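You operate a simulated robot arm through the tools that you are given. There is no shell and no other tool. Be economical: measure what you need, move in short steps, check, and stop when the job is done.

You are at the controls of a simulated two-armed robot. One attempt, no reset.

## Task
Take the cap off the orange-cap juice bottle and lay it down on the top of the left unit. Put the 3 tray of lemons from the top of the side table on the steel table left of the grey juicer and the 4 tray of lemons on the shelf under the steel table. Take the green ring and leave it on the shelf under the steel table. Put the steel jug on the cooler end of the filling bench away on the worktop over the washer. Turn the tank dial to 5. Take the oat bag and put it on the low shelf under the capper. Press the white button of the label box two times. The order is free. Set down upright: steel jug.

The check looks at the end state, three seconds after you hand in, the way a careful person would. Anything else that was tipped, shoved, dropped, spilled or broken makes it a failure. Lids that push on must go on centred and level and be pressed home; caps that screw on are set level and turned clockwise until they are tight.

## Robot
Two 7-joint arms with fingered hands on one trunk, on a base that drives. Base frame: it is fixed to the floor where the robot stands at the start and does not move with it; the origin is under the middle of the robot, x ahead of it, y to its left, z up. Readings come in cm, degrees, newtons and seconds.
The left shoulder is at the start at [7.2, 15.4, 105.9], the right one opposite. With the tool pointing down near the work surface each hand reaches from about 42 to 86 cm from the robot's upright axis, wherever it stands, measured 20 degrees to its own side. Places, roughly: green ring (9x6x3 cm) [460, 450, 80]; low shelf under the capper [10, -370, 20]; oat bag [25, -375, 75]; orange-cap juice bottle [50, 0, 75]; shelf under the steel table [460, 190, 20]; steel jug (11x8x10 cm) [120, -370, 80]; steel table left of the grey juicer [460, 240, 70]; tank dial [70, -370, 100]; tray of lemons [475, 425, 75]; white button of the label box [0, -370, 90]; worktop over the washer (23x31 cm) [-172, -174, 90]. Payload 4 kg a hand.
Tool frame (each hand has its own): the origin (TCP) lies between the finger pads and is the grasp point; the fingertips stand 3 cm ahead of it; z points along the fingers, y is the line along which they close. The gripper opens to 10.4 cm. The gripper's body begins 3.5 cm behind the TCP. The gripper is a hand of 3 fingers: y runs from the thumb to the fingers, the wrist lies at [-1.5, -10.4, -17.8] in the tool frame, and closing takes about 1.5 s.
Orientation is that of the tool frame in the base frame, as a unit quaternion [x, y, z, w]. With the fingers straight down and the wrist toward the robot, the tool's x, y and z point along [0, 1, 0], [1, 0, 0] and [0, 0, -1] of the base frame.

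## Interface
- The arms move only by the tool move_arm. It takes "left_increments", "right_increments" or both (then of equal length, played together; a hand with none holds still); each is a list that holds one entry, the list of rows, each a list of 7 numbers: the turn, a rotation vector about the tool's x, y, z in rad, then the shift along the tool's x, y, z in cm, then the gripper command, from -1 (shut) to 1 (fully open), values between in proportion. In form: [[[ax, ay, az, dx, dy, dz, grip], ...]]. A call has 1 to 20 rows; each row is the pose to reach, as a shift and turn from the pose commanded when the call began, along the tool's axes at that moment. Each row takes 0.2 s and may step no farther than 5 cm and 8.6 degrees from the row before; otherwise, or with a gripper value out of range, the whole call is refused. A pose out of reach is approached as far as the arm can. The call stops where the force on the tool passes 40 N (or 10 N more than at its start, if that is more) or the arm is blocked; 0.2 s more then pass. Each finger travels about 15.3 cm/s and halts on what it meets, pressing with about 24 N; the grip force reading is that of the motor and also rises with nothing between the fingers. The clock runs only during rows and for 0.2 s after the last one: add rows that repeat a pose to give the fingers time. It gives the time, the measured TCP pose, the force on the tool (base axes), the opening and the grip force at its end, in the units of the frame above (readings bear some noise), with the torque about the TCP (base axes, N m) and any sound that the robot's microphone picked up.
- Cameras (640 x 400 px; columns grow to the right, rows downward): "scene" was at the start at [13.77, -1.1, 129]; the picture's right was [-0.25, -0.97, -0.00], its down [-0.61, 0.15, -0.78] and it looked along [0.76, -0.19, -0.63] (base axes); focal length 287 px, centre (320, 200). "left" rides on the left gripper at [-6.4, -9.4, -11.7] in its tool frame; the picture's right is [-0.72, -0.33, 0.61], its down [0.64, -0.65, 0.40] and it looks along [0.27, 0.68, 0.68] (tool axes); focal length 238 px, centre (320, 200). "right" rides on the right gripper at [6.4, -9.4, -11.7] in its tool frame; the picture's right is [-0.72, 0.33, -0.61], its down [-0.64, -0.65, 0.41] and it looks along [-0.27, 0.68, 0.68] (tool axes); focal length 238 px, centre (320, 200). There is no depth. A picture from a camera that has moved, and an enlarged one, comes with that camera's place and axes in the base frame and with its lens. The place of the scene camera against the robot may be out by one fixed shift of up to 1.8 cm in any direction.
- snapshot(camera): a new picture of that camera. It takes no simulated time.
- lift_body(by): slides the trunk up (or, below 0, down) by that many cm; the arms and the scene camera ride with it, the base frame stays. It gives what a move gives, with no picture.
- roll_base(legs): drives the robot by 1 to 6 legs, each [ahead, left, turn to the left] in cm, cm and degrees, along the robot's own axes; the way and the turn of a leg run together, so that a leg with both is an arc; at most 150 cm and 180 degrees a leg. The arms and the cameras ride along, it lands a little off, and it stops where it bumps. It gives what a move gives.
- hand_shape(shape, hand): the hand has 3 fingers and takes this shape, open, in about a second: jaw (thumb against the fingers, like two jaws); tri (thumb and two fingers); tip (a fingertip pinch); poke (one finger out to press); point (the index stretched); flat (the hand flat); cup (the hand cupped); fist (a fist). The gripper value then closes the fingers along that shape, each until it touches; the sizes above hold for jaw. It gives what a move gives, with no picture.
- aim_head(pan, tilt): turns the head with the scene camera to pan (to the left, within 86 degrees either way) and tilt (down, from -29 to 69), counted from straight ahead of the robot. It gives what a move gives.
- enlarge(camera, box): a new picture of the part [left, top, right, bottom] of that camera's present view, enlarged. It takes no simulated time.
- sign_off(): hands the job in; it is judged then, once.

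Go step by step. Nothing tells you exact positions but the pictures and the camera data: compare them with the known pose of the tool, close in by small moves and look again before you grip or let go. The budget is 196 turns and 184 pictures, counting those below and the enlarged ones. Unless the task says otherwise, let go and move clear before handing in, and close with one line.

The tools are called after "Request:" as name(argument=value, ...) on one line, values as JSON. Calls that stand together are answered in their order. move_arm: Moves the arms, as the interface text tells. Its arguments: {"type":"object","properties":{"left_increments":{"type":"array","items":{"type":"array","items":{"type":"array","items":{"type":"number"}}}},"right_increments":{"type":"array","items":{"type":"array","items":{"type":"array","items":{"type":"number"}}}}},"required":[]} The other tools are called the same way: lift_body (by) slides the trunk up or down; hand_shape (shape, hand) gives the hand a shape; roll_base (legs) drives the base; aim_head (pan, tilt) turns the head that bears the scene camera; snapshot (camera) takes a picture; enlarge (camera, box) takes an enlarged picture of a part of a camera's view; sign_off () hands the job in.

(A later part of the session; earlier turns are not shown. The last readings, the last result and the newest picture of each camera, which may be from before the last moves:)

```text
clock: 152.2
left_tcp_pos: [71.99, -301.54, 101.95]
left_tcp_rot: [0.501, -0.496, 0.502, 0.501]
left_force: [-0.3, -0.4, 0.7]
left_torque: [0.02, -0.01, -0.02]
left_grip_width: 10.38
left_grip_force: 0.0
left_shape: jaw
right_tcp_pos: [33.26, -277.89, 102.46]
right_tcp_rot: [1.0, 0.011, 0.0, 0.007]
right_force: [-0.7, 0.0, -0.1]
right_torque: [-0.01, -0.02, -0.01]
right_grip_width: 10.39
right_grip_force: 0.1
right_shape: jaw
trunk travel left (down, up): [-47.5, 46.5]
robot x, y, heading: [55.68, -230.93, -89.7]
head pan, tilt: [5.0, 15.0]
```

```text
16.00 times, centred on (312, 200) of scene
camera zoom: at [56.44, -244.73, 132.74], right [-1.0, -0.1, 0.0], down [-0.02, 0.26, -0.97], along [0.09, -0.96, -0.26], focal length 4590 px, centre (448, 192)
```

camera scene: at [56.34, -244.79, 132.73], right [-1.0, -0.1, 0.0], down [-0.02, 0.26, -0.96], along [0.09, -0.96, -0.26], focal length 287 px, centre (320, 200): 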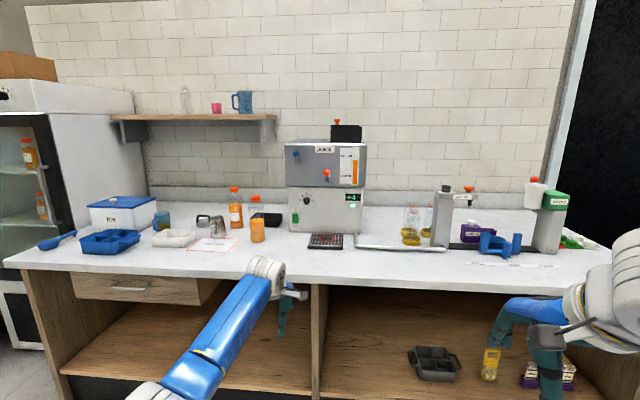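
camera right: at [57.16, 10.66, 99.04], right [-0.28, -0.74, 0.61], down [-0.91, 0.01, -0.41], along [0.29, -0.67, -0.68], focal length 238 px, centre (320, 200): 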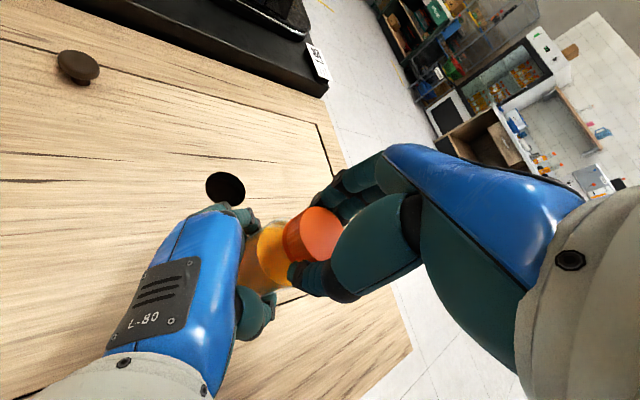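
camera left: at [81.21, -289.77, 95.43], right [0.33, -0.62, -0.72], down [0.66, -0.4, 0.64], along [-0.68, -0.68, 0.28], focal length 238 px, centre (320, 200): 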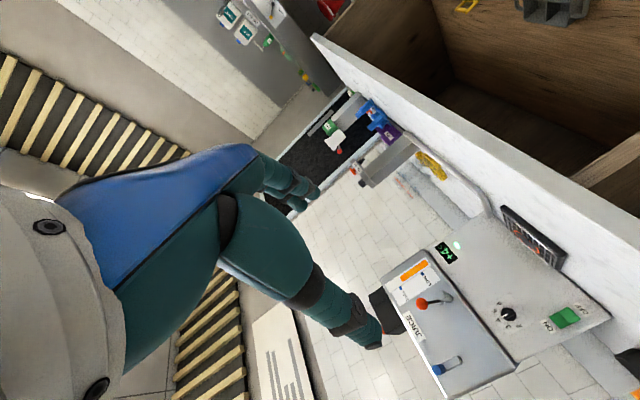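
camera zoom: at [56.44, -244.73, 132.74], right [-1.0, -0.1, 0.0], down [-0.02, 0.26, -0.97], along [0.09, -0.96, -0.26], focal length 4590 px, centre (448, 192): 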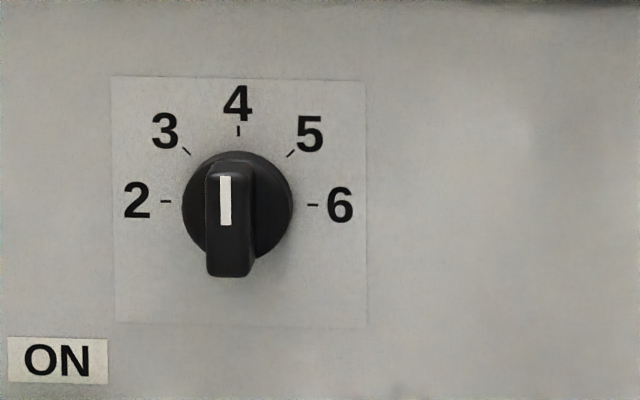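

The dial points at 4 and needs 45° clockwise to 5; triangulation from several views puts it at about (74.3, -372, 97.5). I drive in so the hand stops short of it.

Request:
roll_base(legs=[[56, 2, 0]])

Request:
snapshot(camera="left")

Request:
aim_head(pan=5, tilt=25)

Request:
snapshot(camera="scene")

```text
clock: 155.4
left_tcp_pos: [75.44, -357.11, 102.01]
left_tcp_rot: [0.504, -0.492, 0.505, 0.499]
left_force: [0.0, -0.8, -0.3]
left_torque: [-0.03, 0.0, 0.0]
left_grip_width: 10.4
left_grip_force: 0.1
left_shape: jaw
right_tcp_pos: [36.42, -333.92, 102.47]
right_tcp_rot: [1.0, 0.016, 0.0, 0.007]
right_force: [0.0, 0.0, -0.3]
right_torque: [0.02, 0.03, -0.01]
right_grip_width: 10.41
right_grip_force: 0.0
right_shape: jaw
trunk travel left (down, up): [-47.5, 46.5]
robot x, y, heading: [57.8, -286.9, -88.9]
head pan, tilt: [5.0, 15.0]
```

```text
100 pictures are left
camera left: at [84.4, -345.31, 95.45], right [0.33, -0.61, -0.72], down [0.66, -0.39, 0.64], along [-0.67, -0.69, 0.28], focal length 238 px, centre (320, 200)
```

left: 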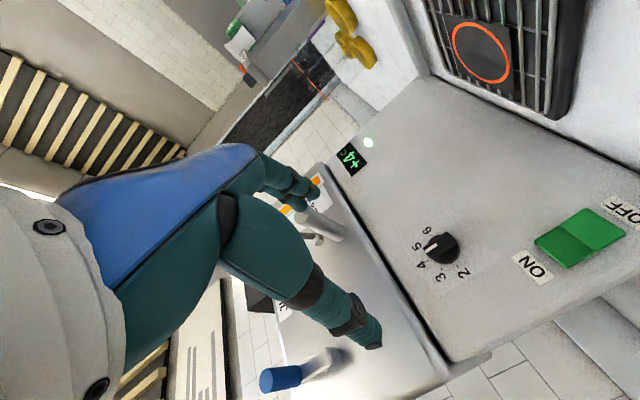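

```text
clock: 156.2
left_tcp_pos: [75.33, -357.01, 102.09]
left_tcp_rot: [0.503, -0.493, 0.504, 0.499]
left_force: [0.5, -0.6, 0.1]
left_torque: [-0.01, 0.04, -0.02]
left_grip_width: 10.39
left_grip_force: 0.0
left_shape: jaw
right_tcp_pos: [36.38, -333.96, 102.54]
right_tcp_rot: [1.0, 0.015, 0.001, 0.007]
right_force: [0.1, 0.8, 0.0]
right_torque: [-0.01, -0.01, -0.02]
right_grip_width: 10.35
right_grip_force: 0.0
right_shape: jaw
trunk travel left (down, up): [-47.5, 46.5]
robot x, y, heading: [58.3, -287.47, -88.8]
head pan, tilt: [5.0, 25.0]
```

```text
99 pictures are left
camera scene: at [59.26, -300.41, 131.12], right [-0.99, -0.1, 0.0], down [-0.04, 0.42, -0.91], along [0.09, -0.9, -0.42], focal length 287 px, centre (320, 200)
```

scene: 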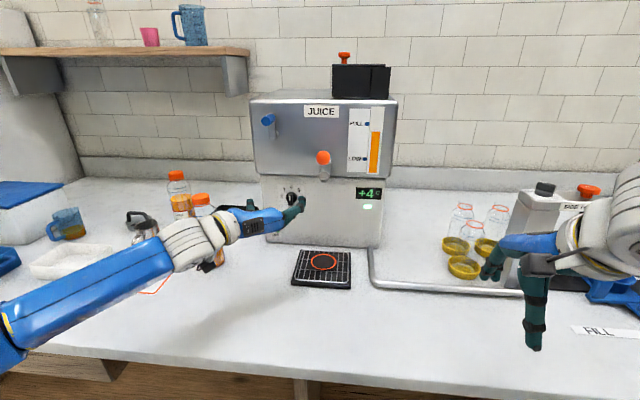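

The left camera puts the dial at (75.2, -372.5, 96.4). I lower the hand and approach to about 3 cm short with the fingers half closed.

Request:
move_arm(left_increments=[[[0, 0, 0, -2.8, 0, 0, 0.5], [0, 0, 0, -5.6, 0, 0, 0], [0, 0, 0, -5.6, 0, 4, 0], [0, 0, 0, -5.6, 0, 8.5, 0]]])

Request:
snapshot(camera="left")

Request:
enlarge(camera="scene", box=[230, 150, 390, 250])

```text
clock: 157.2
left_tcp_pos: [75.31, -365.73, 96.54]
left_tcp_rot: [0.503, -0.494, 0.505, 0.498]
left_force: [0.2, 0.2, -0.2]
left_torque: [0.0, 0.03, 0.0]
left_grip_width: 5.2
left_grip_force: 0.1
left_shape: jaw
right_tcp_pos: [36.31, -333.95, 102.4]
right_tcp_rot: [1.0, 0.016, 0.001, 0.007]
right_force: [-0.2, 0.2, -0.5]
right_torque: [-0.02, -0.02, 0.04]
right_grip_width: 10.36
right_grip_force: 0.0
right_shape: jaw
trunk travel left (down, up): [-47.5, 46.5]
robot x, y, heading: [58.58, -286.94, -89.0]
head pan, tilt: [5.0, 25.0]
```

```text
98 pictures are left
camera left: at [84.43, -354.02, 90.0], right [0.33, -0.61, -0.72], down [0.66, -0.39, 0.64], along [-0.67, -0.69, 0.27], focal length 238 px, centre (320, 200)
```

left: 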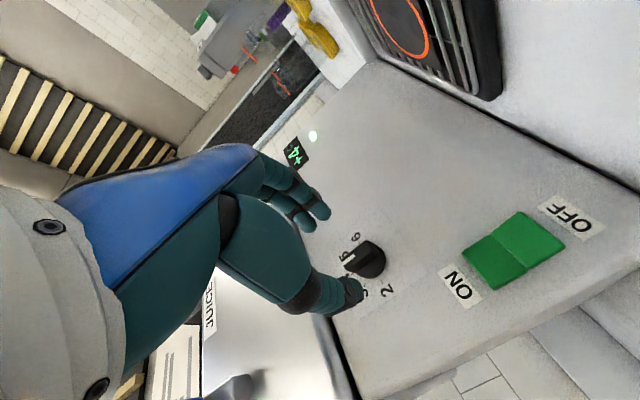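

```text
4.00 times, centred on (310, 200) of scene
camera zoom: at [59.07, -300.6, 131.09], right [-0.99, -0.1, 0.0], down [-0.04, 0.42, -0.9], along [0.1, -0.9, -0.43], focal length 1148 px, centre (360, 200)
```

zoom: 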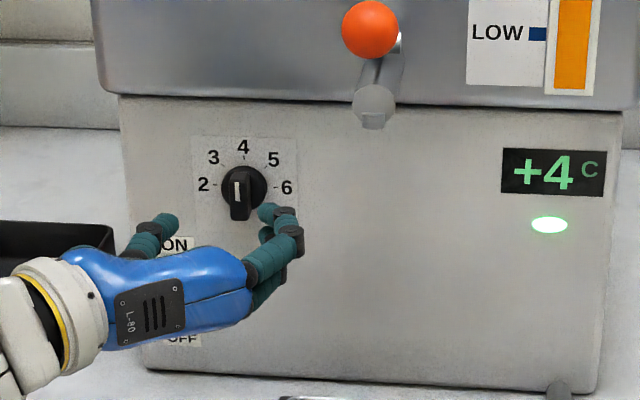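

Fingers nearly line up with the knob. I move in 3 cm and look again before pinching.

Request:
move_arm(left_increments=[[[0, 0, 0, 0, 0.3, 1.5, 0], [0, 0, 0, 0, 0.3, 3, 0]]])

Request:
enlarge(camera="left", box=[240, 180, 480, 330])

Request:
enlarge(camera="scene", box=[260, 170, 340, 220])

```text
clock: 157.8
left_tcp_pos: [75.08, -368.64, 96.49]
left_tcp_rot: [0.503, -0.494, 0.505, 0.498]
left_force: [-0.8, 0.0, 0.2]
left_torque: [0.02, 0.04, -0.01]
left_grip_width: 5.23
left_grip_force: 0.0
left_shape: jaw
right_tcp_pos: [36.3, -333.89, 102.38]
right_tcp_rot: [1.0, 0.016, 0.001, 0.008]
right_force: [-0.3, -0.1, 0.7]
right_torque: [0.03, 0.02, 0.0]
right_grip_width: 10.37
right_grip_force: 0.1
right_shape: jaw
trunk travel left (down, up): [-47.5, 46.5]
robot x, y, heading: [57.98, -287.38, -89.0]
head pan, tilt: [5.0, 25.0]
```

```text
2.67 times, centred on (360, 255) of left
camera zoom: at [84.21, -356.82, 90.03], right [0.33, -0.61, -0.72], down [0.66, -0.39, 0.64], along [-0.67, -0.69, 0.28], focal length 636 px, centre (213, 53)
```

zoom: 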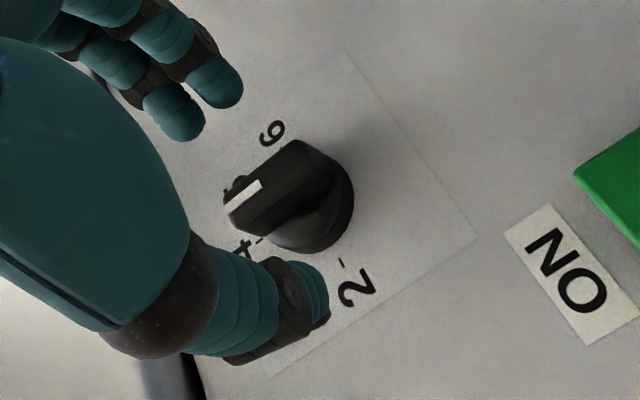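

```text
8.00 times, centred on (300, 195) of scene
camera zoom: at [59.15, -300.51, 131.1], right [-0.99, -0.1, 0.0], down [-0.04, 0.42, -0.9], along [0.09, -0.9, -0.43], focal length 2295 px, centre (480, 240)
```

zoom: 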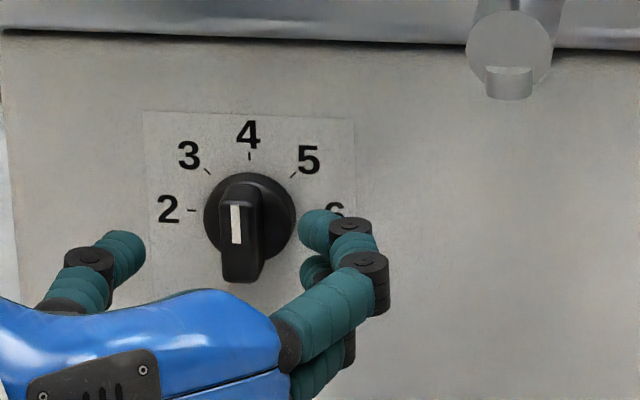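

Well aligned; I go 1.7 cm further and pinch the knob's bar.

Request:
move_arm(left_increments=[[[0, 0, 0, 0, 0.4, 1, 0], [0, 0, 0, 0, 0.4, 1.7, 0], [0, 0, 0, 0, 0.4, 1.7, -0.3], [0, 0, 0, 0, 0.4, 1.7, -0.6], [0, 0, 0, 0, 0.4, 1.7, -0.8], [0, 0, 0, 0, 0.4, 1.7, -1], [0, 0, 0, 0, 0.4, 1.7, -1]]])

Request:
enlarge(camera="left", box=[240, 180, 480, 330])

Request:
enlarge(camera="scene", box=[260, 170, 340, 220])

```text
clock: 159.3
left_tcp_pos: [74.69, -370.26, 96.61]
left_tcp_rot: [0.503, -0.491, 0.506, 0.5]
left_force: [-0.2, -1.8, 0.9]
left_torque: [-0.03, 0.01, 0.01]
left_grip_width: 0.77
left_grip_force: 24.1
left_shape: jaw
right_tcp_pos: [36.37, -333.81, 102.36]
right_tcp_rot: [1.0, 0.016, 0.001, 0.007]
right_force: [-0.4, -0.1, -0.2]
right_torque: [0.0, -0.01, 0.0]
right_grip_width: 10.41
right_grip_force: 0.1
right_shape: jaw
trunk travel left (down, up): [-47.5, 46.5]
robot x, y, heading: [57.71, -287.33, -89.2]
head pan, tilt: [5.0, 25.0]
```

```text
2.67 times, centred on (360, 255) of left
camera zoom: at [83.83, -358.46, 90.04], right [0.33, -0.61, -0.72], down [0.66, -0.39, 0.64], along [-0.67, -0.69, 0.28], focal length 636 px, centre (213, 53)
```

zoom: 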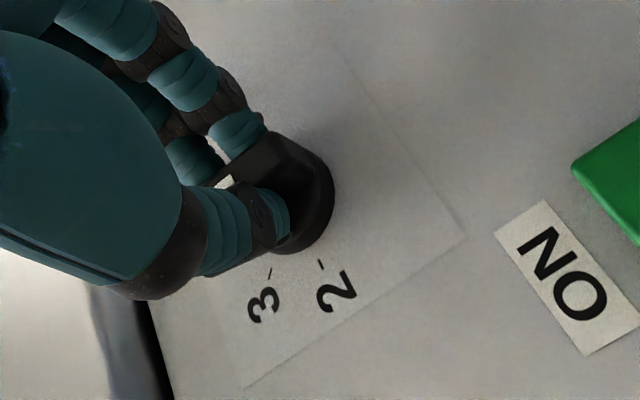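

```text
8.00 times, centred on (300, 195) of scene
camera zoom: at [59.24, -300.45, 131.12], right [-0.99, -0.1, 0.0], down [-0.04, 0.42, -0.91], along [0.09, -0.9, -0.43], focal length 2295 px, centre (480, 240)
```

zoom: 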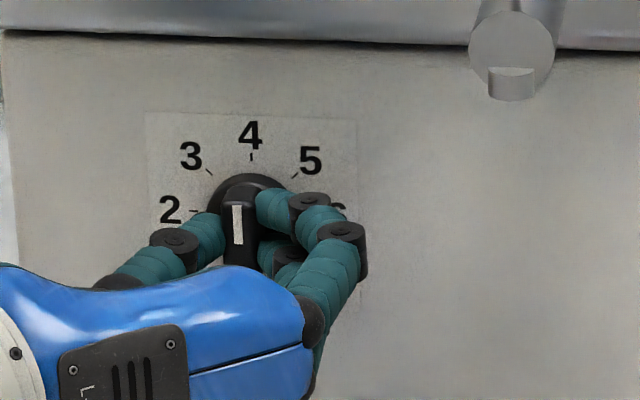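

The bar is pinched. I turn clockwise 45°.

Request:
move_arm(left_increments=[[[0, 0, 0.13, 0, 0, 0, -1], [0, 0, 0.26, 0, 0, 0, -1], [0, 0, 0.39, 0, 0, 0, -1], [0, 0, 0.52, 0, 0, 0, -1], [0, 0, 0.65, 0, 0, 0, -1], [0, 0, 0.785, 0, 0, 0, -1]]])

Request:
enlarge(camera="scene", box=[260, 170, 340, 220])

```text
clock: 160.8
left_tcp_pos: [74.65, -370.32, 96.42]
left_tcp_rot: [0.275, -0.648, 0.657, 0.268]
left_force: [-0.7, 0.9, -0.5]
left_torque: [0.08, -0.02, -0.01]
left_grip_width: 0.75
left_grip_force: 23.6
left_shape: jaw
right_tcp_pos: [36.31, -333.89, 102.42]
right_tcp_rot: [1.0, 0.016, 0.002, 0.007]
right_force: [0.2, -1.2, -0.4]
right_torque: [0.0, -0.04, -0.03]
right_grip_width: 10.39
right_grip_force: 0.0
right_shape: jaw
trunk travel left (down, up): [-47.5, 46.5]
robot x, y, heading: [58.53, -287.17, -89.0]
head pan, tilt: [5.0, 25.0]
```

```text
8.00 times, centred on (300, 195) of scene
camera zoom: at [59.07, -300.45, 131.11], right [-0.99, -0.1, 0.0], down [-0.04, 0.42, -0.91], along [0.1, -0.9, -0.43], focal length 2295 px, centre (480, 240)
```

zoom: 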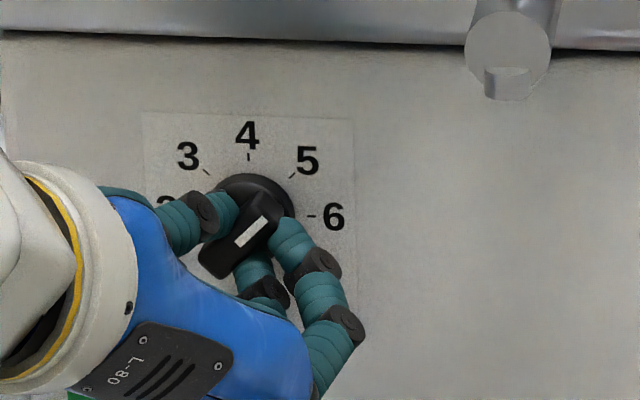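

It points to about 5. I open and back off to check.

Request:
move_arm(left_increments=[[[0, 0, 0, 0, 0, 0, -0.6], [0, 0, 0, 0, 0, 0, -0.2], [0, 0, 0, 0, 0, 0, 0], [0, 0, 0, 0, 0, -3, 0], [0, 0, 0, 0, 0, -7, 0], [0, 0, 0, 0, 0, -11, 0.5], [0, 0, 0, 0, 0, -15, 1]]])

Request:
enlarge(camera="scene", box=[260, 170, 340, 220])

```text
clock: 162.3
left_tcp_pos: [74.3, -355.08, 96.75]
left_tcp_rot: [0.275, -0.648, 0.658, 0.268]
left_force: [-0.4, 0.9, 0.9]
left_torque: [0.03, 0.03, 0.0]
left_grip_width: 10.4
left_grip_force: 0.0
left_shape: jaw
right_tcp_pos: [36.35, -333.72, 102.44]
right_tcp_rot: [1.0, 0.015, 0.001, 0.008]
right_force: [-0.5, -0.5, 1.2]
right_torque: [-0.05, 0.01, -0.01]
right_grip_width: 10.39
right_grip_force: 0.0
right_shape: jaw
trunk travel left (down, up): [-47.5, 46.5]
robot x, y, heading: [58.24, -287.13, -88.9]
head pan, tilt: [5.0, 25.0]
```

```text
8.00 times, centred on (300, 195) of scene
camera zoom: at [59.3, -300.23, 131.14], right [-0.99, -0.1, 0.0], down [-0.04, 0.42, -0.91], along [0.09, -0.9, -0.42], focal length 2295 px, centre (480, 240)
```

zoom: 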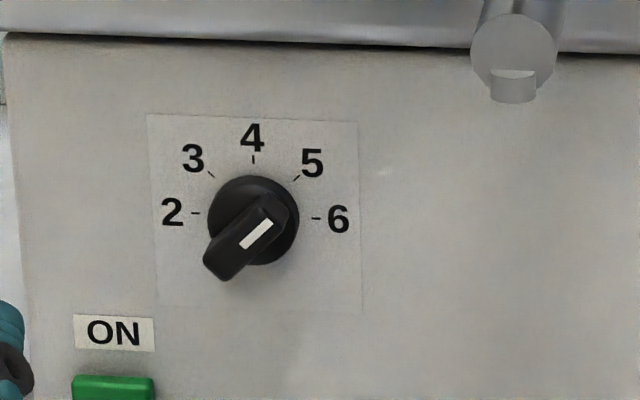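

The dial points to 5. I back off from the bench, bring the left hand back to pointing down and look at the jug.

Request:
roll_base(legs=[[-35, 0, -1]])

Request:
move_arm(left_increments=[[[0, 0, -0.13, 0, 0, 0, 1], [0, 0, -0.26, 0, 0, 0, 1], [0, 0, -0.39, 0, 0, 0, 1], [0, 0, -0.52, 0, 0, 0, 1], [0, 0, -0.65, 0, 0, 0, 1], [0, 0, -0.785, 0, 0, 0, 1]]])

Request:
move_arm(left_increments=[[[0.08, -0.08, -0.08, 1, 0, -0.5, 1], [0.16, -0.16, -0.16, 2, 0, -1, 1], [0.24, -0.24, -0.24, 3, 0, -1.5, 1], [0.32, -0.32, -0.32, 4, 0, -2, 1], [0.4, -0.4, -0.4, 5, 0, -2.5, 1], [0.48, -0.48, -0.48, 6, 0, -3, 1], [0.56, -0.56, -0.56, 7, 0, -3.5, 1], [0.64, -0.64, -0.64, 8, 0, -4, 1], [0.72, -0.72, -0.72, 9, 0, -4.5, 1], [0.8, -0.8, -0.8, 10, 0, -5, 1], [0.88, -0.88, -0.88, 11, 0, -6, 1], [0.96, -0.96, -0.96, 12, 0, -7, 1], [1.04, -1.04, -1.04, 13, 0, -8, 1], [1.12, -1.12, -1.12, 14, 0, -9, 1], [1.2, -1.2, -1.2, 15, 0, -10, 1], [1.209, -1.209, -1.209, 15, 0, -10, 1]]])

Request:
roll_base(legs=[[0, 58, 0]])

Request:
aim_head(pan=5, tilt=30)

Request:
snapshot(camera="scene")

```text
clock: 164.7
left_tcp_pos: [73.2, -319.63, 96.46]
left_tcp_rot: [0.272, -0.649, 0.656, 0.273]
left_force: [0.8, -0.3, -0.4]
left_torque: [0.01, 0.0, -0.01]
left_grip_width: 10.38
left_grip_force: 0.1
left_shape: jaw
right_tcp_pos: [35.38, -297.91, 102.4]
right_tcp_rot: [1.0, 0.009, 0.0, 0.007]
right_force: [0.2, 0.8, 0.1]
right_torque: [-0.01, 0.01, 0.02]
right_grip_width: 10.37
right_grip_force: 0.0
right_shape: jaw
trunk travel left (down, up): [-47.5, 46.5]
robot x, y, heading: [58.0, -251.23, -89.6]
head pan, tilt: [5.0, 25.0]
```

```text
clock: 166.1
left_tcp_pos: [73.24, -319.44, 96.58]
left_tcp_rot: [0.501, -0.494, 0.502, 0.503]
left_force: [-0.3, 0.2, -0.6]
left_torque: [0.01, 0.0, 0.0]
left_grip_width: 10.35
left_grip_force: 0.1
left_shape: jaw
right_tcp_pos: [35.59, -297.71, 102.5]
right_tcp_rot: [1.0, 0.01, 0.0, 0.009]
right_force: [-1.1, 0.0, -0.4]
right_torque: [-0.03, -0.03, -0.01]
right_grip_width: 10.4
right_grip_force: 0.1
right_shape: jaw
trunk travel left (down, up): [-47.5, 46.5]
robot x, y, heading: [57.6, -251.01, -89.5]
head pan, tilt: [5.0, 25.0]
```

```text
clock: 169.4
left_tcp_pos: [73.14, -309.53, 111.48]
left_tcp_rot: [1.0, 0.004, -0.002, 0.003]
left_force: [0.8, -0.4, -0.2]
left_torque: [-0.01, 0.0, 0.01]
left_grip_width: 10.39
left_grip_force: 0.1
left_shape: jaw
right_tcp_pos: [35.43, -297.69, 102.55]
right_tcp_rot: [1.0, 0.01, 0.0, 0.008]
right_force: [0.4, -0.3, 0.5]
right_torque: [0.02, -0.04, 0.01]
right_grip_width: 10.38
right_grip_force: 0.1
right_shape: jaw
trunk travel left (down, up): [-47.5, 46.5]
robot x, y, heading: [57.65, -251.5, -89.7]
head pan, tilt: [5.0, 25.0]
```

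```text
clock: 172.7
left_tcp_pos: [130.83, -308.72, 111.45]
left_tcp_rot: [1.0, 0.006, -0.001, 0.004]
left_force: [-0.4, 0.3, 0.3]
left_torque: [0.0, -0.04, -0.01]
left_grip_width: 10.37
left_grip_force: 0.1
left_shape: jaw
right_tcp_pos: [93.18, -297.33, 102.44]
right_tcp_rot: [1.0, 0.014, 0.002, 0.008]
right_force: [-0.2, -0.7, -0.5]
right_torque: [0.01, 0.01, 0.0]
right_grip_width: 10.36
right_grip_force: 0.1
right_shape: jaw
trunk travel left (down, up): [-47.5, 46.5]
robot x, y, heading: [115.54, -250.81, -89.0]
head pan, tilt: [5.0, 25.0]
```

```text
clock: 173.4
left_tcp_pos: [131.07, -308.45, 111.7]
left_tcp_rot: [1.0, 0.006, -0.001, 0.005]
left_force: [-0.1, 0.5, 0.0]
left_torque: [-0.03, -0.04, 0.0]
left_grip_width: 10.38
left_grip_force: 0.1
left_shape: jaw
right_tcp_pos: [93.47, -297.11, 102.59]
right_tcp_rot: [1.0, 0.014, 0.0, 0.009]
right_force: [0.0, -0.2, -0.3]
right_torque: [-0.01, -0.04, -0.01]
right_grip_width: 10.41
right_grip_force: 0.1
right_shape: jaw
trunk travel left (down, up): [-47.5, 46.5]
robot x, y, heading: [115.43, -250.83, -89.2]
head pan, tilt: [5.0, 30.0]
```

```text
90 pictures are left
camera scene: at [116.27, -263.89, 130.33], right [-0.99, -0.1, 0.0], down [-0.05, 0.5, -0.86], along [0.09, -0.86, -0.5], focal length 287 px, centre (320, 200)
```

scene: 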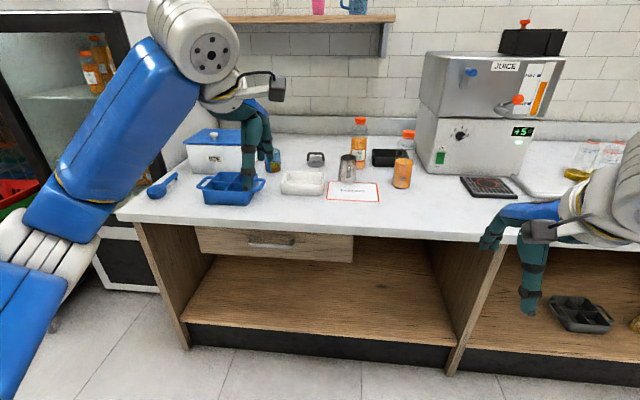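

The display now shows +5. I zoom on the steel items to identify the jug.

Request:
enlarge(camera="scene", box=[250, 100, 430, 212])

```text
3.56 times, centred on (340, 156) of scene
camera zoom: at [116.27, -263.89, 130.33], right [-0.99, -0.1, 0.0], down [-0.05, 0.5, -0.86], along [0.09, -0.86, -0.5], focal length 1020 px, centre (249, 356)
```

zoom: 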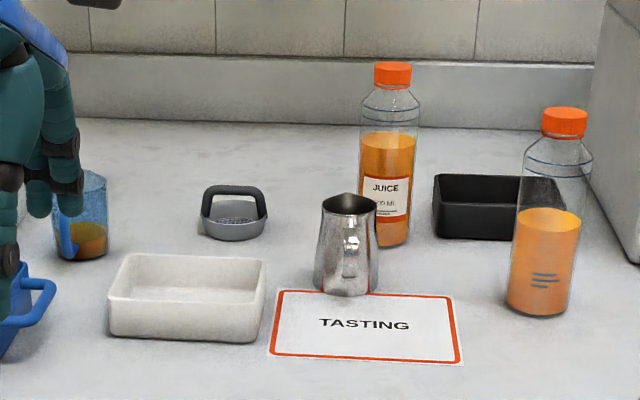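

The jug stands at about (115.7, -367), z 79–89, handle toward me. I drive in and bring the left hand above it, turned 60° so the thumb clears the handle.

Request:
roll_base(legs=[[43, -7, -0.8]])

Request:
move_arm(left_increments=[[[0, 0, -0.13, -0.8, 1, 0, 1], [0, 0, -0.26, -1.6, 2, 0, 1], [0, 0, -0.39, -2.4, 3, 0, 1], [0, 0, -0.52, -3.2, 4, 0, 1], [0, 0, -0.65, -4, 6, 0, 1], [0, 0, -0.78, -5, 8, 0, 1], [0, 0, -0.91, -6, 10, 0, 1], [0, 0, -1.047, -7, 12, 1, 1]]])

Request:
snapshot(camera="left")

Request:
snapshot(camera="scene")

```text
clock: 176.1
left_tcp_pos: [123.36, -352.4, 111.61]
left_tcp_rot: [1.0, -0.004, -0.003, 0.005]
left_force: [-0.1, -0.5, -0.4]
left_torque: [0.0, 0.0, 0.01]
left_grip_width: 10.39
left_grip_force: 0.1
left_shape: jaw
right_tcp_pos: [85.82, -340.15, 102.6]
right_tcp_rot: [1.0, 0.004, 0.001, 0.009]
right_force: [0.8, -0.4, 0.4]
right_torque: [0.0, 0.03, 0.02]
right_grip_width: 10.39
right_grip_force: 0.1
right_shape: jaw
trunk travel left (down, up): [-47.5, 46.5]
robot x, y, heading: [108.72, -294.05, -90.0]
head pan, tilt: [5.0, 30.0]
```

```text
clock: 177.9
left_tcp_pos: [115.82, -364.32, 110.71]
left_tcp_rot: [0.868, 0.497, -0.004, 0.005]
left_force: [-0.6, 0.4, -0.3]
left_torque: [0.0, 0.02, -0.01]
left_grip_width: 10.38
left_grip_force: 0.0
left_shape: jaw
right_tcp_pos: [85.5, -340.21, 102.47]
right_tcp_rot: [1.0, 0.004, 0.002, 0.01]
right_force: [0.5, -0.7, -0.3]
right_torque: [0.0, -0.03, -0.03]
right_grip_width: 10.39
right_grip_force: 0.0
right_shape: jaw
trunk travel left (down, up): [-47.5, 46.5]
robot x, y, heading: [108.63, -294.22, -90.4]
head pan, tilt: [5.0, 30.0]
```

```text
88 pictures are left
camera left: at [104.42, -364.96, 122.41], right [-0.65, -0.46, -0.61], down [-0.24, 0.88, -0.41], along [0.73, -0.12, -0.68], focal length 238 px, centre (320, 200)
```

left: 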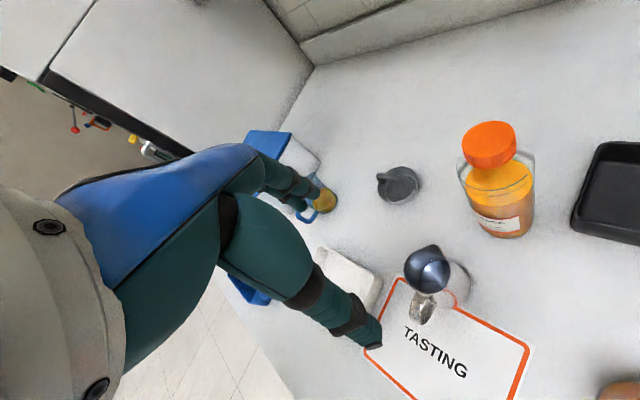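

```text
87 pictures are left
camera scene: at [108.94, -307.65, 130.3], right [-1.0, -0.08, 0.0], down [-0.04, 0.5, -0.86], along [0.07, -0.86, -0.5], focal length 287 px, centre (320, 200)
```

scene: 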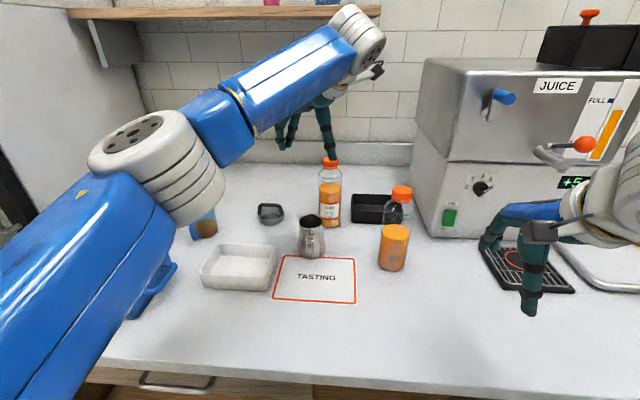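

Jug rim centre ≈ (115.8, -367.6). I move over it and descend most of the way.

Request:
move_arm(left_increments=[[[0, 0, 0, -1.4, 0.8, 2, 1], [0, 0, 0, -2.8, 1.6, 5, 1], [0, 0, 0, -2.8, 1.6, 9, 1], [0, 0, 0, -2.8, 1.6, 13, 1], [0, 0, 0, -2.8, 1.6, 16, 1]]])

Request:
snapshot(camera="left")

Request:
enlarge(camera="scene", box=[220, 140, 420, 265])

```text
clock: 179.1
left_tcp_pos: [116.13, -367.65, 94.72]
left_tcp_rot: [0.868, 0.496, -0.004, 0.003]
left_force: [0.0, -0.2, 0.1]
left_torque: [-0.02, -0.01, 0.0]
left_grip_width: 10.38
left_grip_force: 0.0
left_shape: jaw
right_tcp_pos: [85.69, -340.19, 102.55]
right_tcp_rot: [1.0, 0.003, 0.001, 0.01]
right_force: [-0.1, 0.1, -0.6]
right_torque: [-0.04, 0.04, 0.01]
right_grip_width: 10.38
right_grip_force: 0.1
right_shape: jaw
trunk travel left (down, up): [-47.5, 46.5]
robot x, y, heading: [108.35, -294.06, -90.3]
head pan, tilt: [5.0, 30.0]
```

```text
86 pictures are left
camera left: at [104.71, -368.29, 106.46], right [-0.65, -0.46, -0.61], down [-0.24, 0.88, -0.41], along [0.72, -0.12, -0.68], focal length 238 px, centre (320, 200)
```

left: 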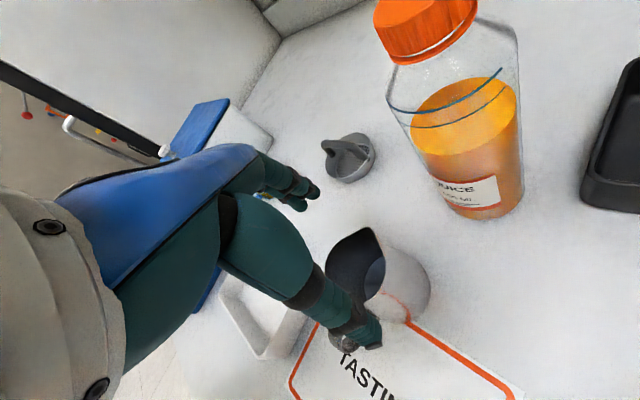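

```text
3.20 times, centred on (320, 202) of scene
camera zoom: at [109.21, -307.6, 130.32], right [-1.0, -0.08, 0.0], down [-0.04, 0.5, -0.86], along [0.07, -0.86, -0.5], focal length 918 px, centre (320, 192)
```

zoom: 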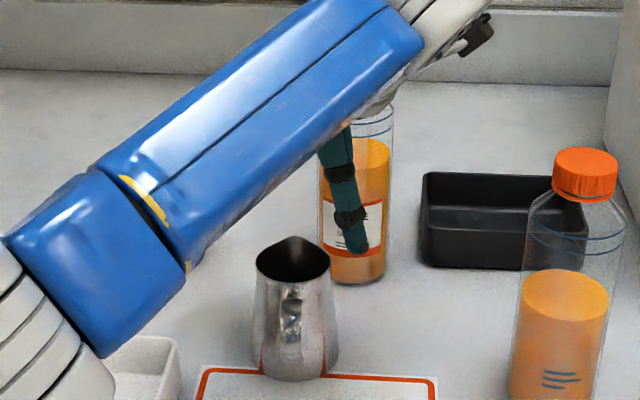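

I nudge to centre on the jug, lower to grip height and close.

Request:
move_arm(left_increments=[[[0, 0, 0, 0.4, -0.8, 2, 1], [0, 0, 0, 0.4, -0.8, 5, 1], [0, 0, 0, 0.4, -0.8, 7.5, 1], [0, 0, 0, 0.4, -0.8, 7.5, 0.6], [0, 0, 0, 0.4, -0.8, 7.5, 0.2], [0, 0, 0, 0.4, -0.8, 7.5, -0.2], [0, 0, 0, 0.4, -0.8, 7.5, -0.6], [0, 0, 0, 0.4, -0.8, 7.5, -1], [0, 0, 0, 0.4, -0.8, 7.5, -1], [0, 0, 0, 0.4, -0.8, 7.5, -1]]])

Request:
snapshot(camera="left")

Request:
enlarge(camera="scene", box=[220, 140, 420, 265])

```text
clock: 181.3
left_tcp_pos: [115.55, -367.0, 87.19]
left_tcp_rot: [0.868, 0.496, -0.005, 0.004]
left_force: [0.3, 1.0, 0.1]
left_torque: [-0.05, -0.01, 0.01]
left_grip_width: 5.73
left_grip_force: 24.0
left_shape: jaw
right_tcp_pos: [85.65, -340.2, 102.67]
right_tcp_rot: [1.0, 0.003, 0.0, 0.01]
right_force: [0.3, -0.2, -0.4]
right_torque: [-0.01, -0.01, -0.01]
right_grip_width: 10.4
right_grip_force: 0.0
right_shape: jaw
trunk travel left (down, up): [-47.5, 46.5]
robot x, y, heading: [108.89, -293.97, -90.3]
head pan, tilt: [5.0, 30.0]
```

```text
84 pictures are left
camera left: at [104.07, -367.56, 98.88], right [-0.65, -0.46, -0.61], down [-0.24, 0.88, -0.41], along [0.72, -0.12, -0.68], focal length 238 px, centre (320, 200)
```

left: 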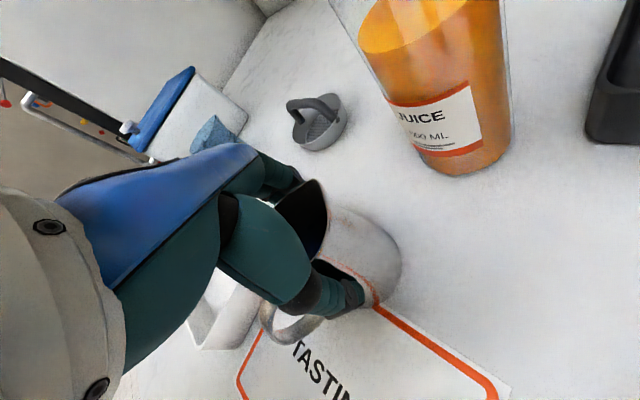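

```text
3.20 times, centred on (320, 202) of scene
camera zoom: at [109.19, -307.55, 130.32], right [-1.0, -0.08, 0.0], down [-0.04, 0.5, -0.86], along [0.07, -0.86, -0.5], focal length 918 px, centre (320, 192)
```

zoom: 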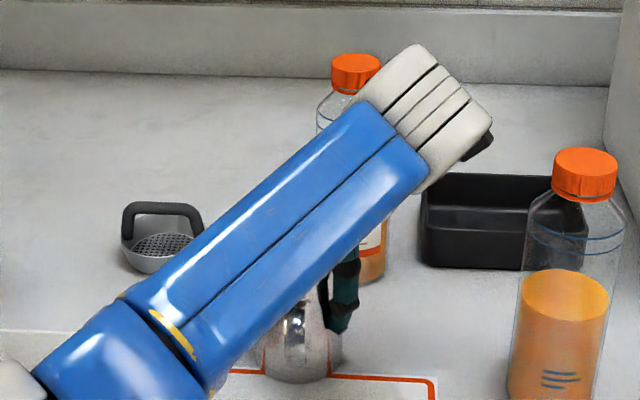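

Jug gripped. I lift it and pull it back.

Request:
move_arm(left_increments=[[[0, 0, 0, 0, 0, -2, -1], [0, 0, 0, 0, 0, -5, -1], [0, 0, 0, 0, 0, -9, -1], [0, 0, 0, 0, 0, -13, -1], [0, 0, 0, 0, 0, -17, -1], [0, 0, 0, 3, -1.75, -20, -1], [0, 0, 0, 6.5, -3.75, -20, -1], [0, 0, 0, 10, -5.75, -20, -1], [0, 0, 0, 13.5, -7.75, -20, -1], [0, 0, 0, 16, -9, -20, -1]]])

Request:
snapshot(camera="left")

```text
clock: 183.5
left_tcp_pos: [115.4, -366.93, 104.37]
left_tcp_rot: [0.869, 0.496, -0.005, 0.003]
left_force: [0.2, -0.2, -2.4]
left_torque: [0.0, 0.01, 0.01]
left_grip_width: 5.7
left_grip_force: 23.3
left_shape: jaw
left hand out of reach, approached as far as the arm can: row 6, 7, 8, 9, 10
right_tcp_pos: [85.72, -340.16, 102.53]
right_tcp_rot: [1.0, 0.004, 0.0, 0.009]
right_force: [-1.3, 0.5, 0.9]
right_torque: [-0.02, -0.01, -0.01]
right_grip_width: 10.38
right_grip_force: 0.1
right_shape: jaw
trunk travel left (down, up): [-47.5, 46.5]
robot x, y, heading: [108.4, -294.25, -90.6]
head pan, tilt: [5.0, 30.0]
```

```text
82 pictures are left
camera left: at [104.04, -367.44, 116.05], right [-0.65, -0.46, -0.61], down [-0.24, 0.88, -0.41], along [0.72, -0.12, -0.68], focal length 238 px, centre (320, 200)
```

left: 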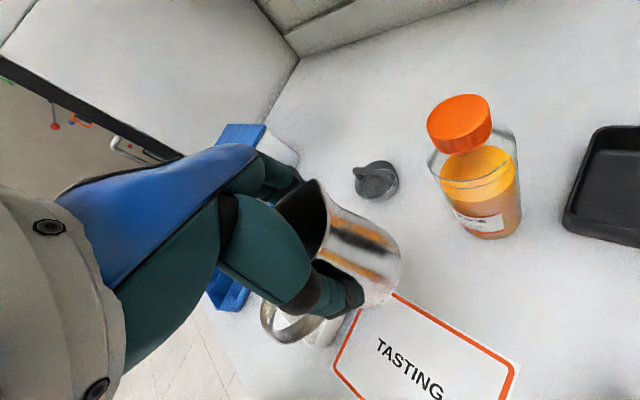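

The jug is lifted. I back away, turn to face the washer side and drive there with the jug held level.

Request:
roll_base(legs=[[-62, 0, 0], [0, 0, -90], [110, 0, 0], [40, -50, 0]])

Request:
aim_head(pan=0, tilt=20)

Request:
snapshot(camera="scene")

```text
clock: 199.4
left_tcp_pos: [-114.77, -183.98, 104.27]
left_tcp_rot: [0.963, -0.27, -0.007, -0.002]
left_force: [0.0, -0.2, -2.2]
left_torque: [0.0, 0.01, -0.02]
left_grip_width: 5.73
left_grip_force: 24.4
left_shape: jaw
right_tcp_pos: [-87.75, -154.52, 102.72]
right_tcp_rot: [-0.705, 0.709, 0.008, -0.006]
right_force: [-0.6, -0.1, -0.8]
right_torque: [0.01, -0.01, 0.02]
right_grip_width: 10.38
right_grip_force: 0.1
right_shape: jaw
trunk travel left (down, up): [-47.5, 46.5]
robot x, y, heading: [-42.49, -177.38, 178.8]
head pan, tilt: [5.0, 30.0]
```

```text
clock: 200.1
left_tcp_pos: [-114.74, -183.78, 104.42]
left_tcp_rot: [0.963, -0.269, -0.007, -0.001]
left_force: [-0.6, -0.4, -2.6]
left_torque: [-0.01, 0.02, 0.01]
left_grip_width: 5.72
left_grip_force: 23.8
left_shape: jaw
right_tcp_pos: [-87.41, -154.39, 102.7]
right_tcp_rot: [-0.705, 0.709, 0.007, -0.008]
right_force: [-0.3, 0.2, -0.7]
right_torque: [-0.01, 0.02, -0.01]
right_grip_width: 10.4
right_grip_force: 0.0
right_shape: jaw
trunk travel left (down, up): [-47.5, 46.5]
robot x, y, heading: [-42.16, -177.76, 179.1]
head pan, tilt: [0.0, 20.0]
```

```text
81 pictures are left
camera scene: at [-56.73, -176.23, 131.91], right [0.02, 1.0, 0.0], down [0.35, -0.01, -0.94], along [-0.94, 0.02, -0.35], focal length 287 px, centre (320, 200)
```

scene: 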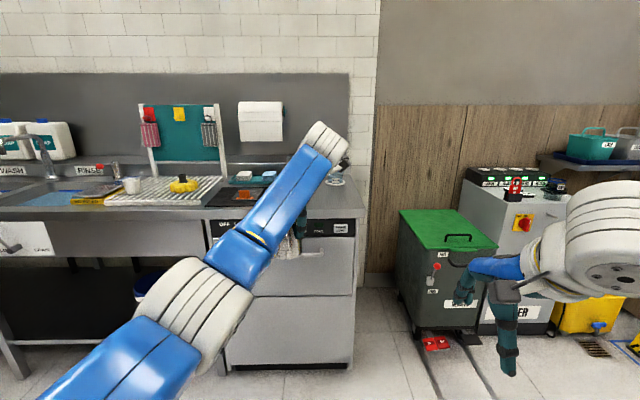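

I zoom on the worktop over the washer.

Request:
enlarge(camera="scene", box=[190, 120, 390, 245])

Request:
snapshot(camera="left")

```text
3.20 times, centred on (290, 182) of scene
camera zoom: at [-56.73, -176.23, 131.91], right [0.02, 1.0, 0.0], down [0.35, -0.01, -0.94], along [-0.94, 0.02, -0.35], focal length 918 px, centre (416, 256)
```

zoom: 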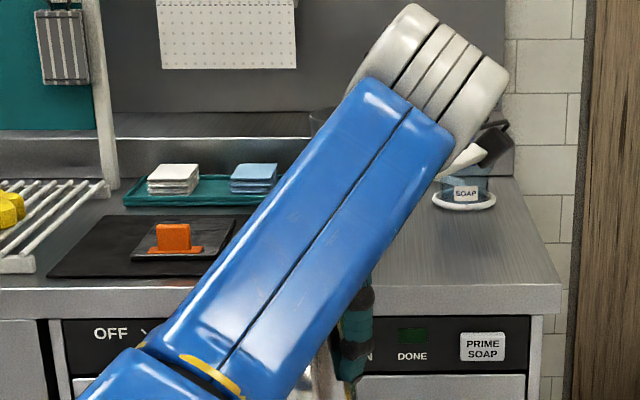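

```text
79 pictures are left
camera left: at [-115.22, -172.53, 116.17], right [-0.45, 0.65, -0.6], down [0.88, 0.23, -0.41], along [-0.13, -0.72, -0.68], focal length 238 px, centre (320, 200)
```

left: 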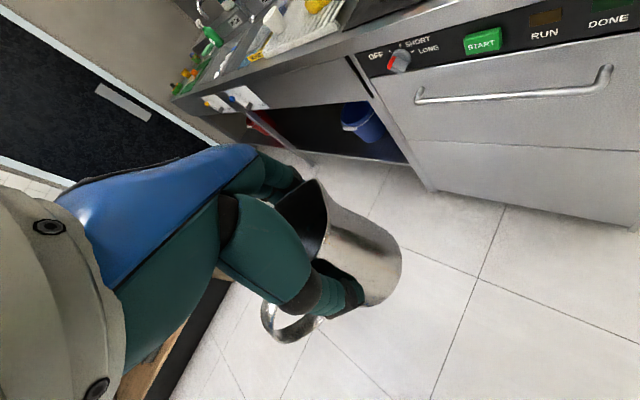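

The right part of the worktop in front of the soap dish looks free. I raise the trunk a bit and drive so the jug hovers above (-169, -173).

Request:
lift_body(by=8)

Request:
roll_base(legs=[[30, -10.5, 1], [23, 0, 0]])

Request:
snapshot(camera="left")

Request:
aim_head(pan=0, tilt=35)

Request:
snapshot(camera="scene")

```text
clock: 201.3
left_tcp_pos: [-114.68, -183.69, 112.5]
left_tcp_rot: [0.963, -0.269, -0.007, 0.0]
left_force: [-0.5, 0.5, -2.5]
left_torque: [0.02, -0.01, -0.04]
left_grip_width: 5.71
left_grip_force: 24.0
left_shape: jaw
right_tcp_pos: [-87.58, -154.35, 110.68]
right_tcp_rot: [-0.705, 0.709, 0.008, -0.007]
right_force: [-0.2, -0.2, -0.3]
right_torque: [0.01, 0.03, 0.01]
right_grip_width: 10.37
right_grip_force: 0.1
right_shape: jaw
trunk travel left (down, up): [-55.5, 38.5]
robot x, y, heading: [-41.99, -177.75, 179.0]
head pan, tilt: [0.0, 20.0]
```

```text
clock: 204.7
left_tcp_pos: [-167.76, -173.97, 112.51]
left_tcp_rot: [0.965, -0.261, -0.008, -0.001]
left_force: [-0.7, -0.4, -2.1]
left_torque: [0.0, 0.0, -0.01]
left_grip_width: 5.71
left_grip_force: 24.2
left_shape: jaw
right_tcp_pos: [-141.18, -144.19, 110.8]
right_tcp_rot: [0.711, -0.703, -0.008, 0.008]
right_force: [-0.1, -0.2, -1.4]
right_torque: [0.0, 0.03, 0.02]
right_grip_width: 10.38
right_grip_force: 0.1
right_shape: jaw
trunk travel left (down, up): [-55.5, 38.5]
robot x, y, heading: [-95.28, -166.72, 179.7]
head pan, tilt: [0.0, 20.0]
```

```text
78 pictures are left
camera left: at [-168.49, -162.78, 124.3], right [-0.47, 0.65, -0.6], down [0.88, 0.24, -0.42], along [-0.12, -0.72, -0.68], focal length 238 px, centre (320, 200)
```

left: 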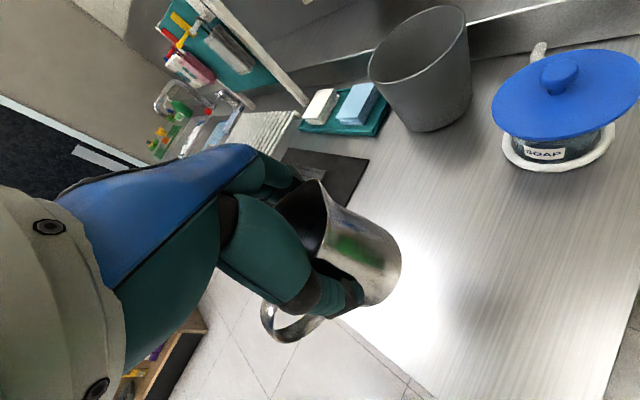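

```text
clock: 205.5
left_tcp_pos: [-167.86, -174.12, 112.48]
left_tcp_rot: [0.966, -0.26, -0.006, -0.001]
left_force: [-0.1, 0.2, -2.3]
left_torque: [0.02, -0.02, -0.02]
left_grip_width: 5.7
left_grip_force: 24.1
left_shape: jaw
right_tcp_pos: [-141.23, -144.23, 110.72]
right_tcp_rot: [0.711, -0.703, -0.008, 0.007]
right_force: [-0.7, -0.6, -0.4]
right_torque: [-0.01, -0.04, 0.02]
right_grip_width: 10.37
right_grip_force: 0.1
right_shape: jaw
trunk travel left (down, up): [-55.5, 38.5]
robot x, y, heading: [-95.25, -166.71, 179.8]
head pan, tilt: [0.0, 35.0]
```

```text
77 pictures are left
camera scene: at [-109.7, -165.37, 137.52], right [0.0, 1.0, 0.0], down [0.58, 0.0, -0.82], along [-0.82, 0.0, -0.58], focal length 287 px, centre (320, 200)
```

scene: 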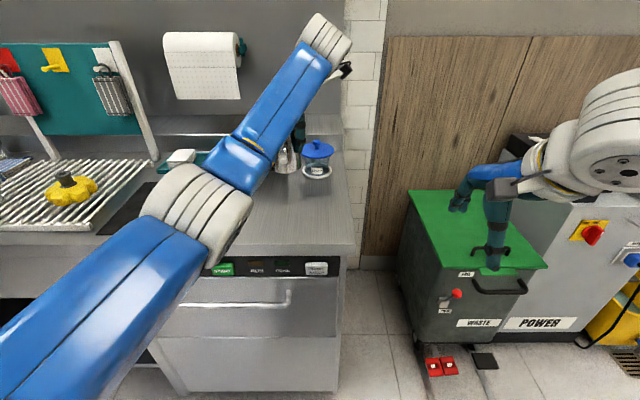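

The spot below is clear. I lower the jug to near the surface.

Request:
move_arm(left_increments=[[[0, 0, 0, 0, 0, 4, -1], [0, 0, 0, 0, 0, 8, -1], [0, 0, 0, 0, 0, 11, -1], [0, 0, 0, 0, 0, 12.5, -1]]])

Request:
enlarge(camera="scene", box=[230, 110, 390, 210])

Request:
snapshot(camera="left")

```text
clock: 206.5
left_tcp_pos: [-167.97, -174.11, 100.03]
left_tcp_rot: [0.965, -0.261, -0.007, -0.001]
left_force: [0.3, -0.6, -2.2]
left_torque: [0.02, 0.0, -0.04]
left_grip_width: 5.73
left_grip_force: 23.9
left_shape: jaw
right_tcp_pos: [-141.14, -144.28, 110.87]
right_tcp_rot: [0.711, -0.703, -0.008, 0.007]
right_force: [0.6, 0.0, 0.0]
right_torque: [0.01, 0.01, 0.01]
right_grip_width: 10.38
right_grip_force: 0.2
right_shape: jaw
trunk travel left (down, up): [-55.5, 38.5]
robot x, y, heading: [-95.67, -166.66, 180.0]
head pan, tilt: [0.0, 35.0]
```

```text
4.00 times, centred on (310, 160) of scene
camera zoom: at [-109.62, -165.41, 137.53], right [0.0, 1.0, 0.0], down [0.58, 0.0, -0.82], along [-0.82, 0.0, -0.58], focal length 1148 px, centre (360, 360)
```

zoom: 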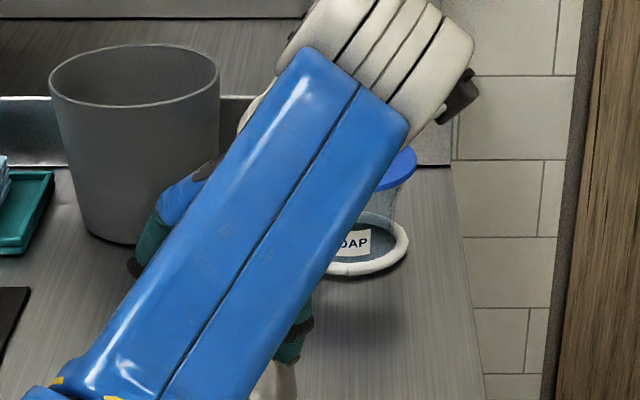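

```text
75 pictures are left
camera left: at [-168.64, -162.66, 111.64], right [-0.47, 0.65, -0.6], down [0.88, 0.24, -0.42], along [-0.12, -0.72, -0.68], focal length 238 px, centre (320, 200)
```

left: 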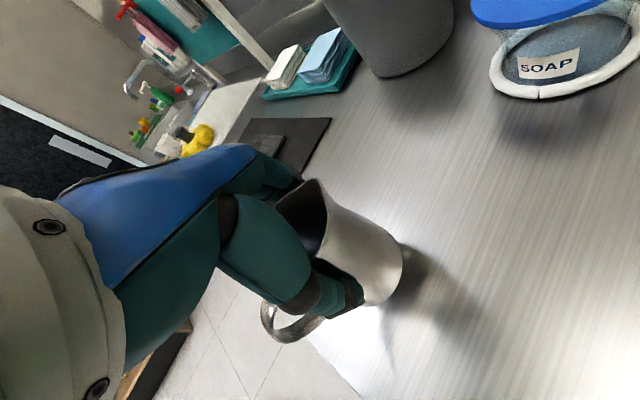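

I shift 3 cm further in from the front edge and continue down to contact.

Request:
move_arm(left_increments=[[[0, 0, 0, -1.3, 0.75, 0, -1], [0, 0, 0, -2.6, 1.5, 0, -1], [0, 0, 0, -2.6, 1.5, 0.7, -1], [0, 0, 0, -2.6, 1.5, 1.3, -1], [0, 0, 0, -2.6, 1.5, 1.6, -1]]])

```text
clock: 207.7
left_tcp_pos: [-171.14, -173.95, 98.52]
left_tcp_rot: [0.965, -0.261, -0.008, 0.0]
left_force: [0.5, -0.4, -2.7]
left_torque: [-0.01, 0.03, -0.02]
left_grip_width: 5.69
left_grip_force: 23.8
left_shape: jaw
right_tcp_pos: [-141.15, -144.31, 110.75]
right_tcp_rot: [0.711, -0.703, -0.008, 0.007]
right_force: [-0.2, 0.1, 0.4]
right_torque: [0.0, 0.05, 0.01]
right_grip_width: 10.38
right_grip_force: 0.1
right_shape: jaw
trunk travel left (down, up): [-55.5, 38.5]
robot x, y, heading: [-95.3, -167.03, 180.0]
head pan, tilt: [0.0, 35.0]
```

Request:
move_arm(left_increments=[[[0, 0, 0, 0, 0, 0.4, -1], [0, 0, 0, 0, 0, 0.8, -1]]])

Request:
snapshot(camera="left")

```text
clock: 208.3
left_tcp_pos: [-171.04, -174.02, 97.62]
left_tcp_rot: [0.965, -0.261, -0.008, 0.0]
left_force: [0.3, -0.8, -2.9]
left_torque: [0.02, -0.02, 0.03]
left_grip_width: 5.74
left_grip_force: 23.8
left_shape: jaw
right_tcp_pos: [-141.17, -144.29, 110.79]
right_tcp_rot: [0.711, -0.703, -0.009, 0.008]
right_force: [-0.1, 0.8, -0.2]
right_torque: [0.02, 0.01, 0.03]
right_grip_width: 10.37
right_grip_force: 0.2
right_shape: jaw
trunk travel left (down, up): [-55.5, 38.5]
robot x, y, heading: [-95.63, -166.96, 180.0]
head pan, tilt: [0.0, 35.0]
```

```text
74 pictures are left
camera left: at [-171.75, -162.7, 109.42], right [-0.47, 0.65, -0.6], down [0.88, 0.24, -0.42], along [-0.12, -0.72, -0.68], focal length 238 px, centre (320, 200)
```

left: 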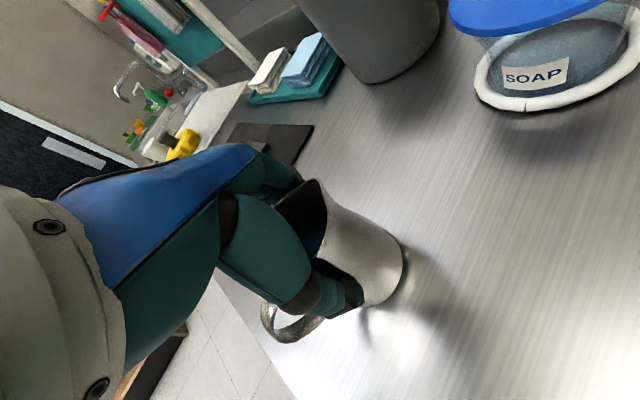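

Still a small gap; I keep lowering.

Request:
move_arm(left_increments=[[[0, 0, 0, 0, 0, 0.4, -1], [0, 0, 0, 0, 0, 0.8, -1], [0, 0, 0, 0, 0, 1.1, -1]]])

Request:
move_arm(left_increments=[[[0, 0, 0, 0, 0, 0.3, -1], [0, 0, 0, 0, 0, 0.5, -1]]])

```text
clock: 209.1
left_tcp_pos: [-171.01, -173.95, 97.08]
left_tcp_rot: [0.965, -0.261, -0.011, 0.001]
left_force: [-3.7, -0.1, 12.2]
left_torque: [-0.01, 0.04, -0.01]
left_grip_width: 5.73
left_grip_force: 23.8
left_shape: jaw
right_tcp_pos: [-140.95, -144.27, 110.94]
right_tcp_rot: [0.712, -0.703, -0.008, 0.008]
right_force: [0.1, 0.6, 0.3]
right_torque: [-0.04, -0.01, 0.03]
right_grip_width: 10.39
right_grip_force: 0.0
right_shape: jaw
trunk travel left (down, up): [-55.5, 38.5]
robot x, y, heading: [-95.71, -166.91, 180.1]
head pan, tilt: [0.0, 35.0]
```

```text
clock: 209.7
left_tcp_pos: [-170.92, -174.01, 96.9]
left_tcp_rot: [0.965, -0.262, -0.015, 0.002]
left_force: [-6.6, 0.1, 32.2]
left_torque: [-0.05, 0.2, -0.1]
left_grip_width: 5.78
left_grip_force: 24.4
left_shape: jaw
right_tcp_pos: [-140.62, -144.26, 111.07]
right_tcp_rot: [0.711, -0.703, -0.01, 0.01]
right_force: [0.1, -0.7, -0.2]
right_torque: [0.02, 0.01, -0.02]
right_grip_width: 10.35
right_grip_force: 0.0
right_shape: jaw
trunk travel left (down, up): [-55.5, 38.5]
robot x, y, heading: [-95.65, -166.82, 180.1]
head pan, tilt: [0.0, 35.0]
```

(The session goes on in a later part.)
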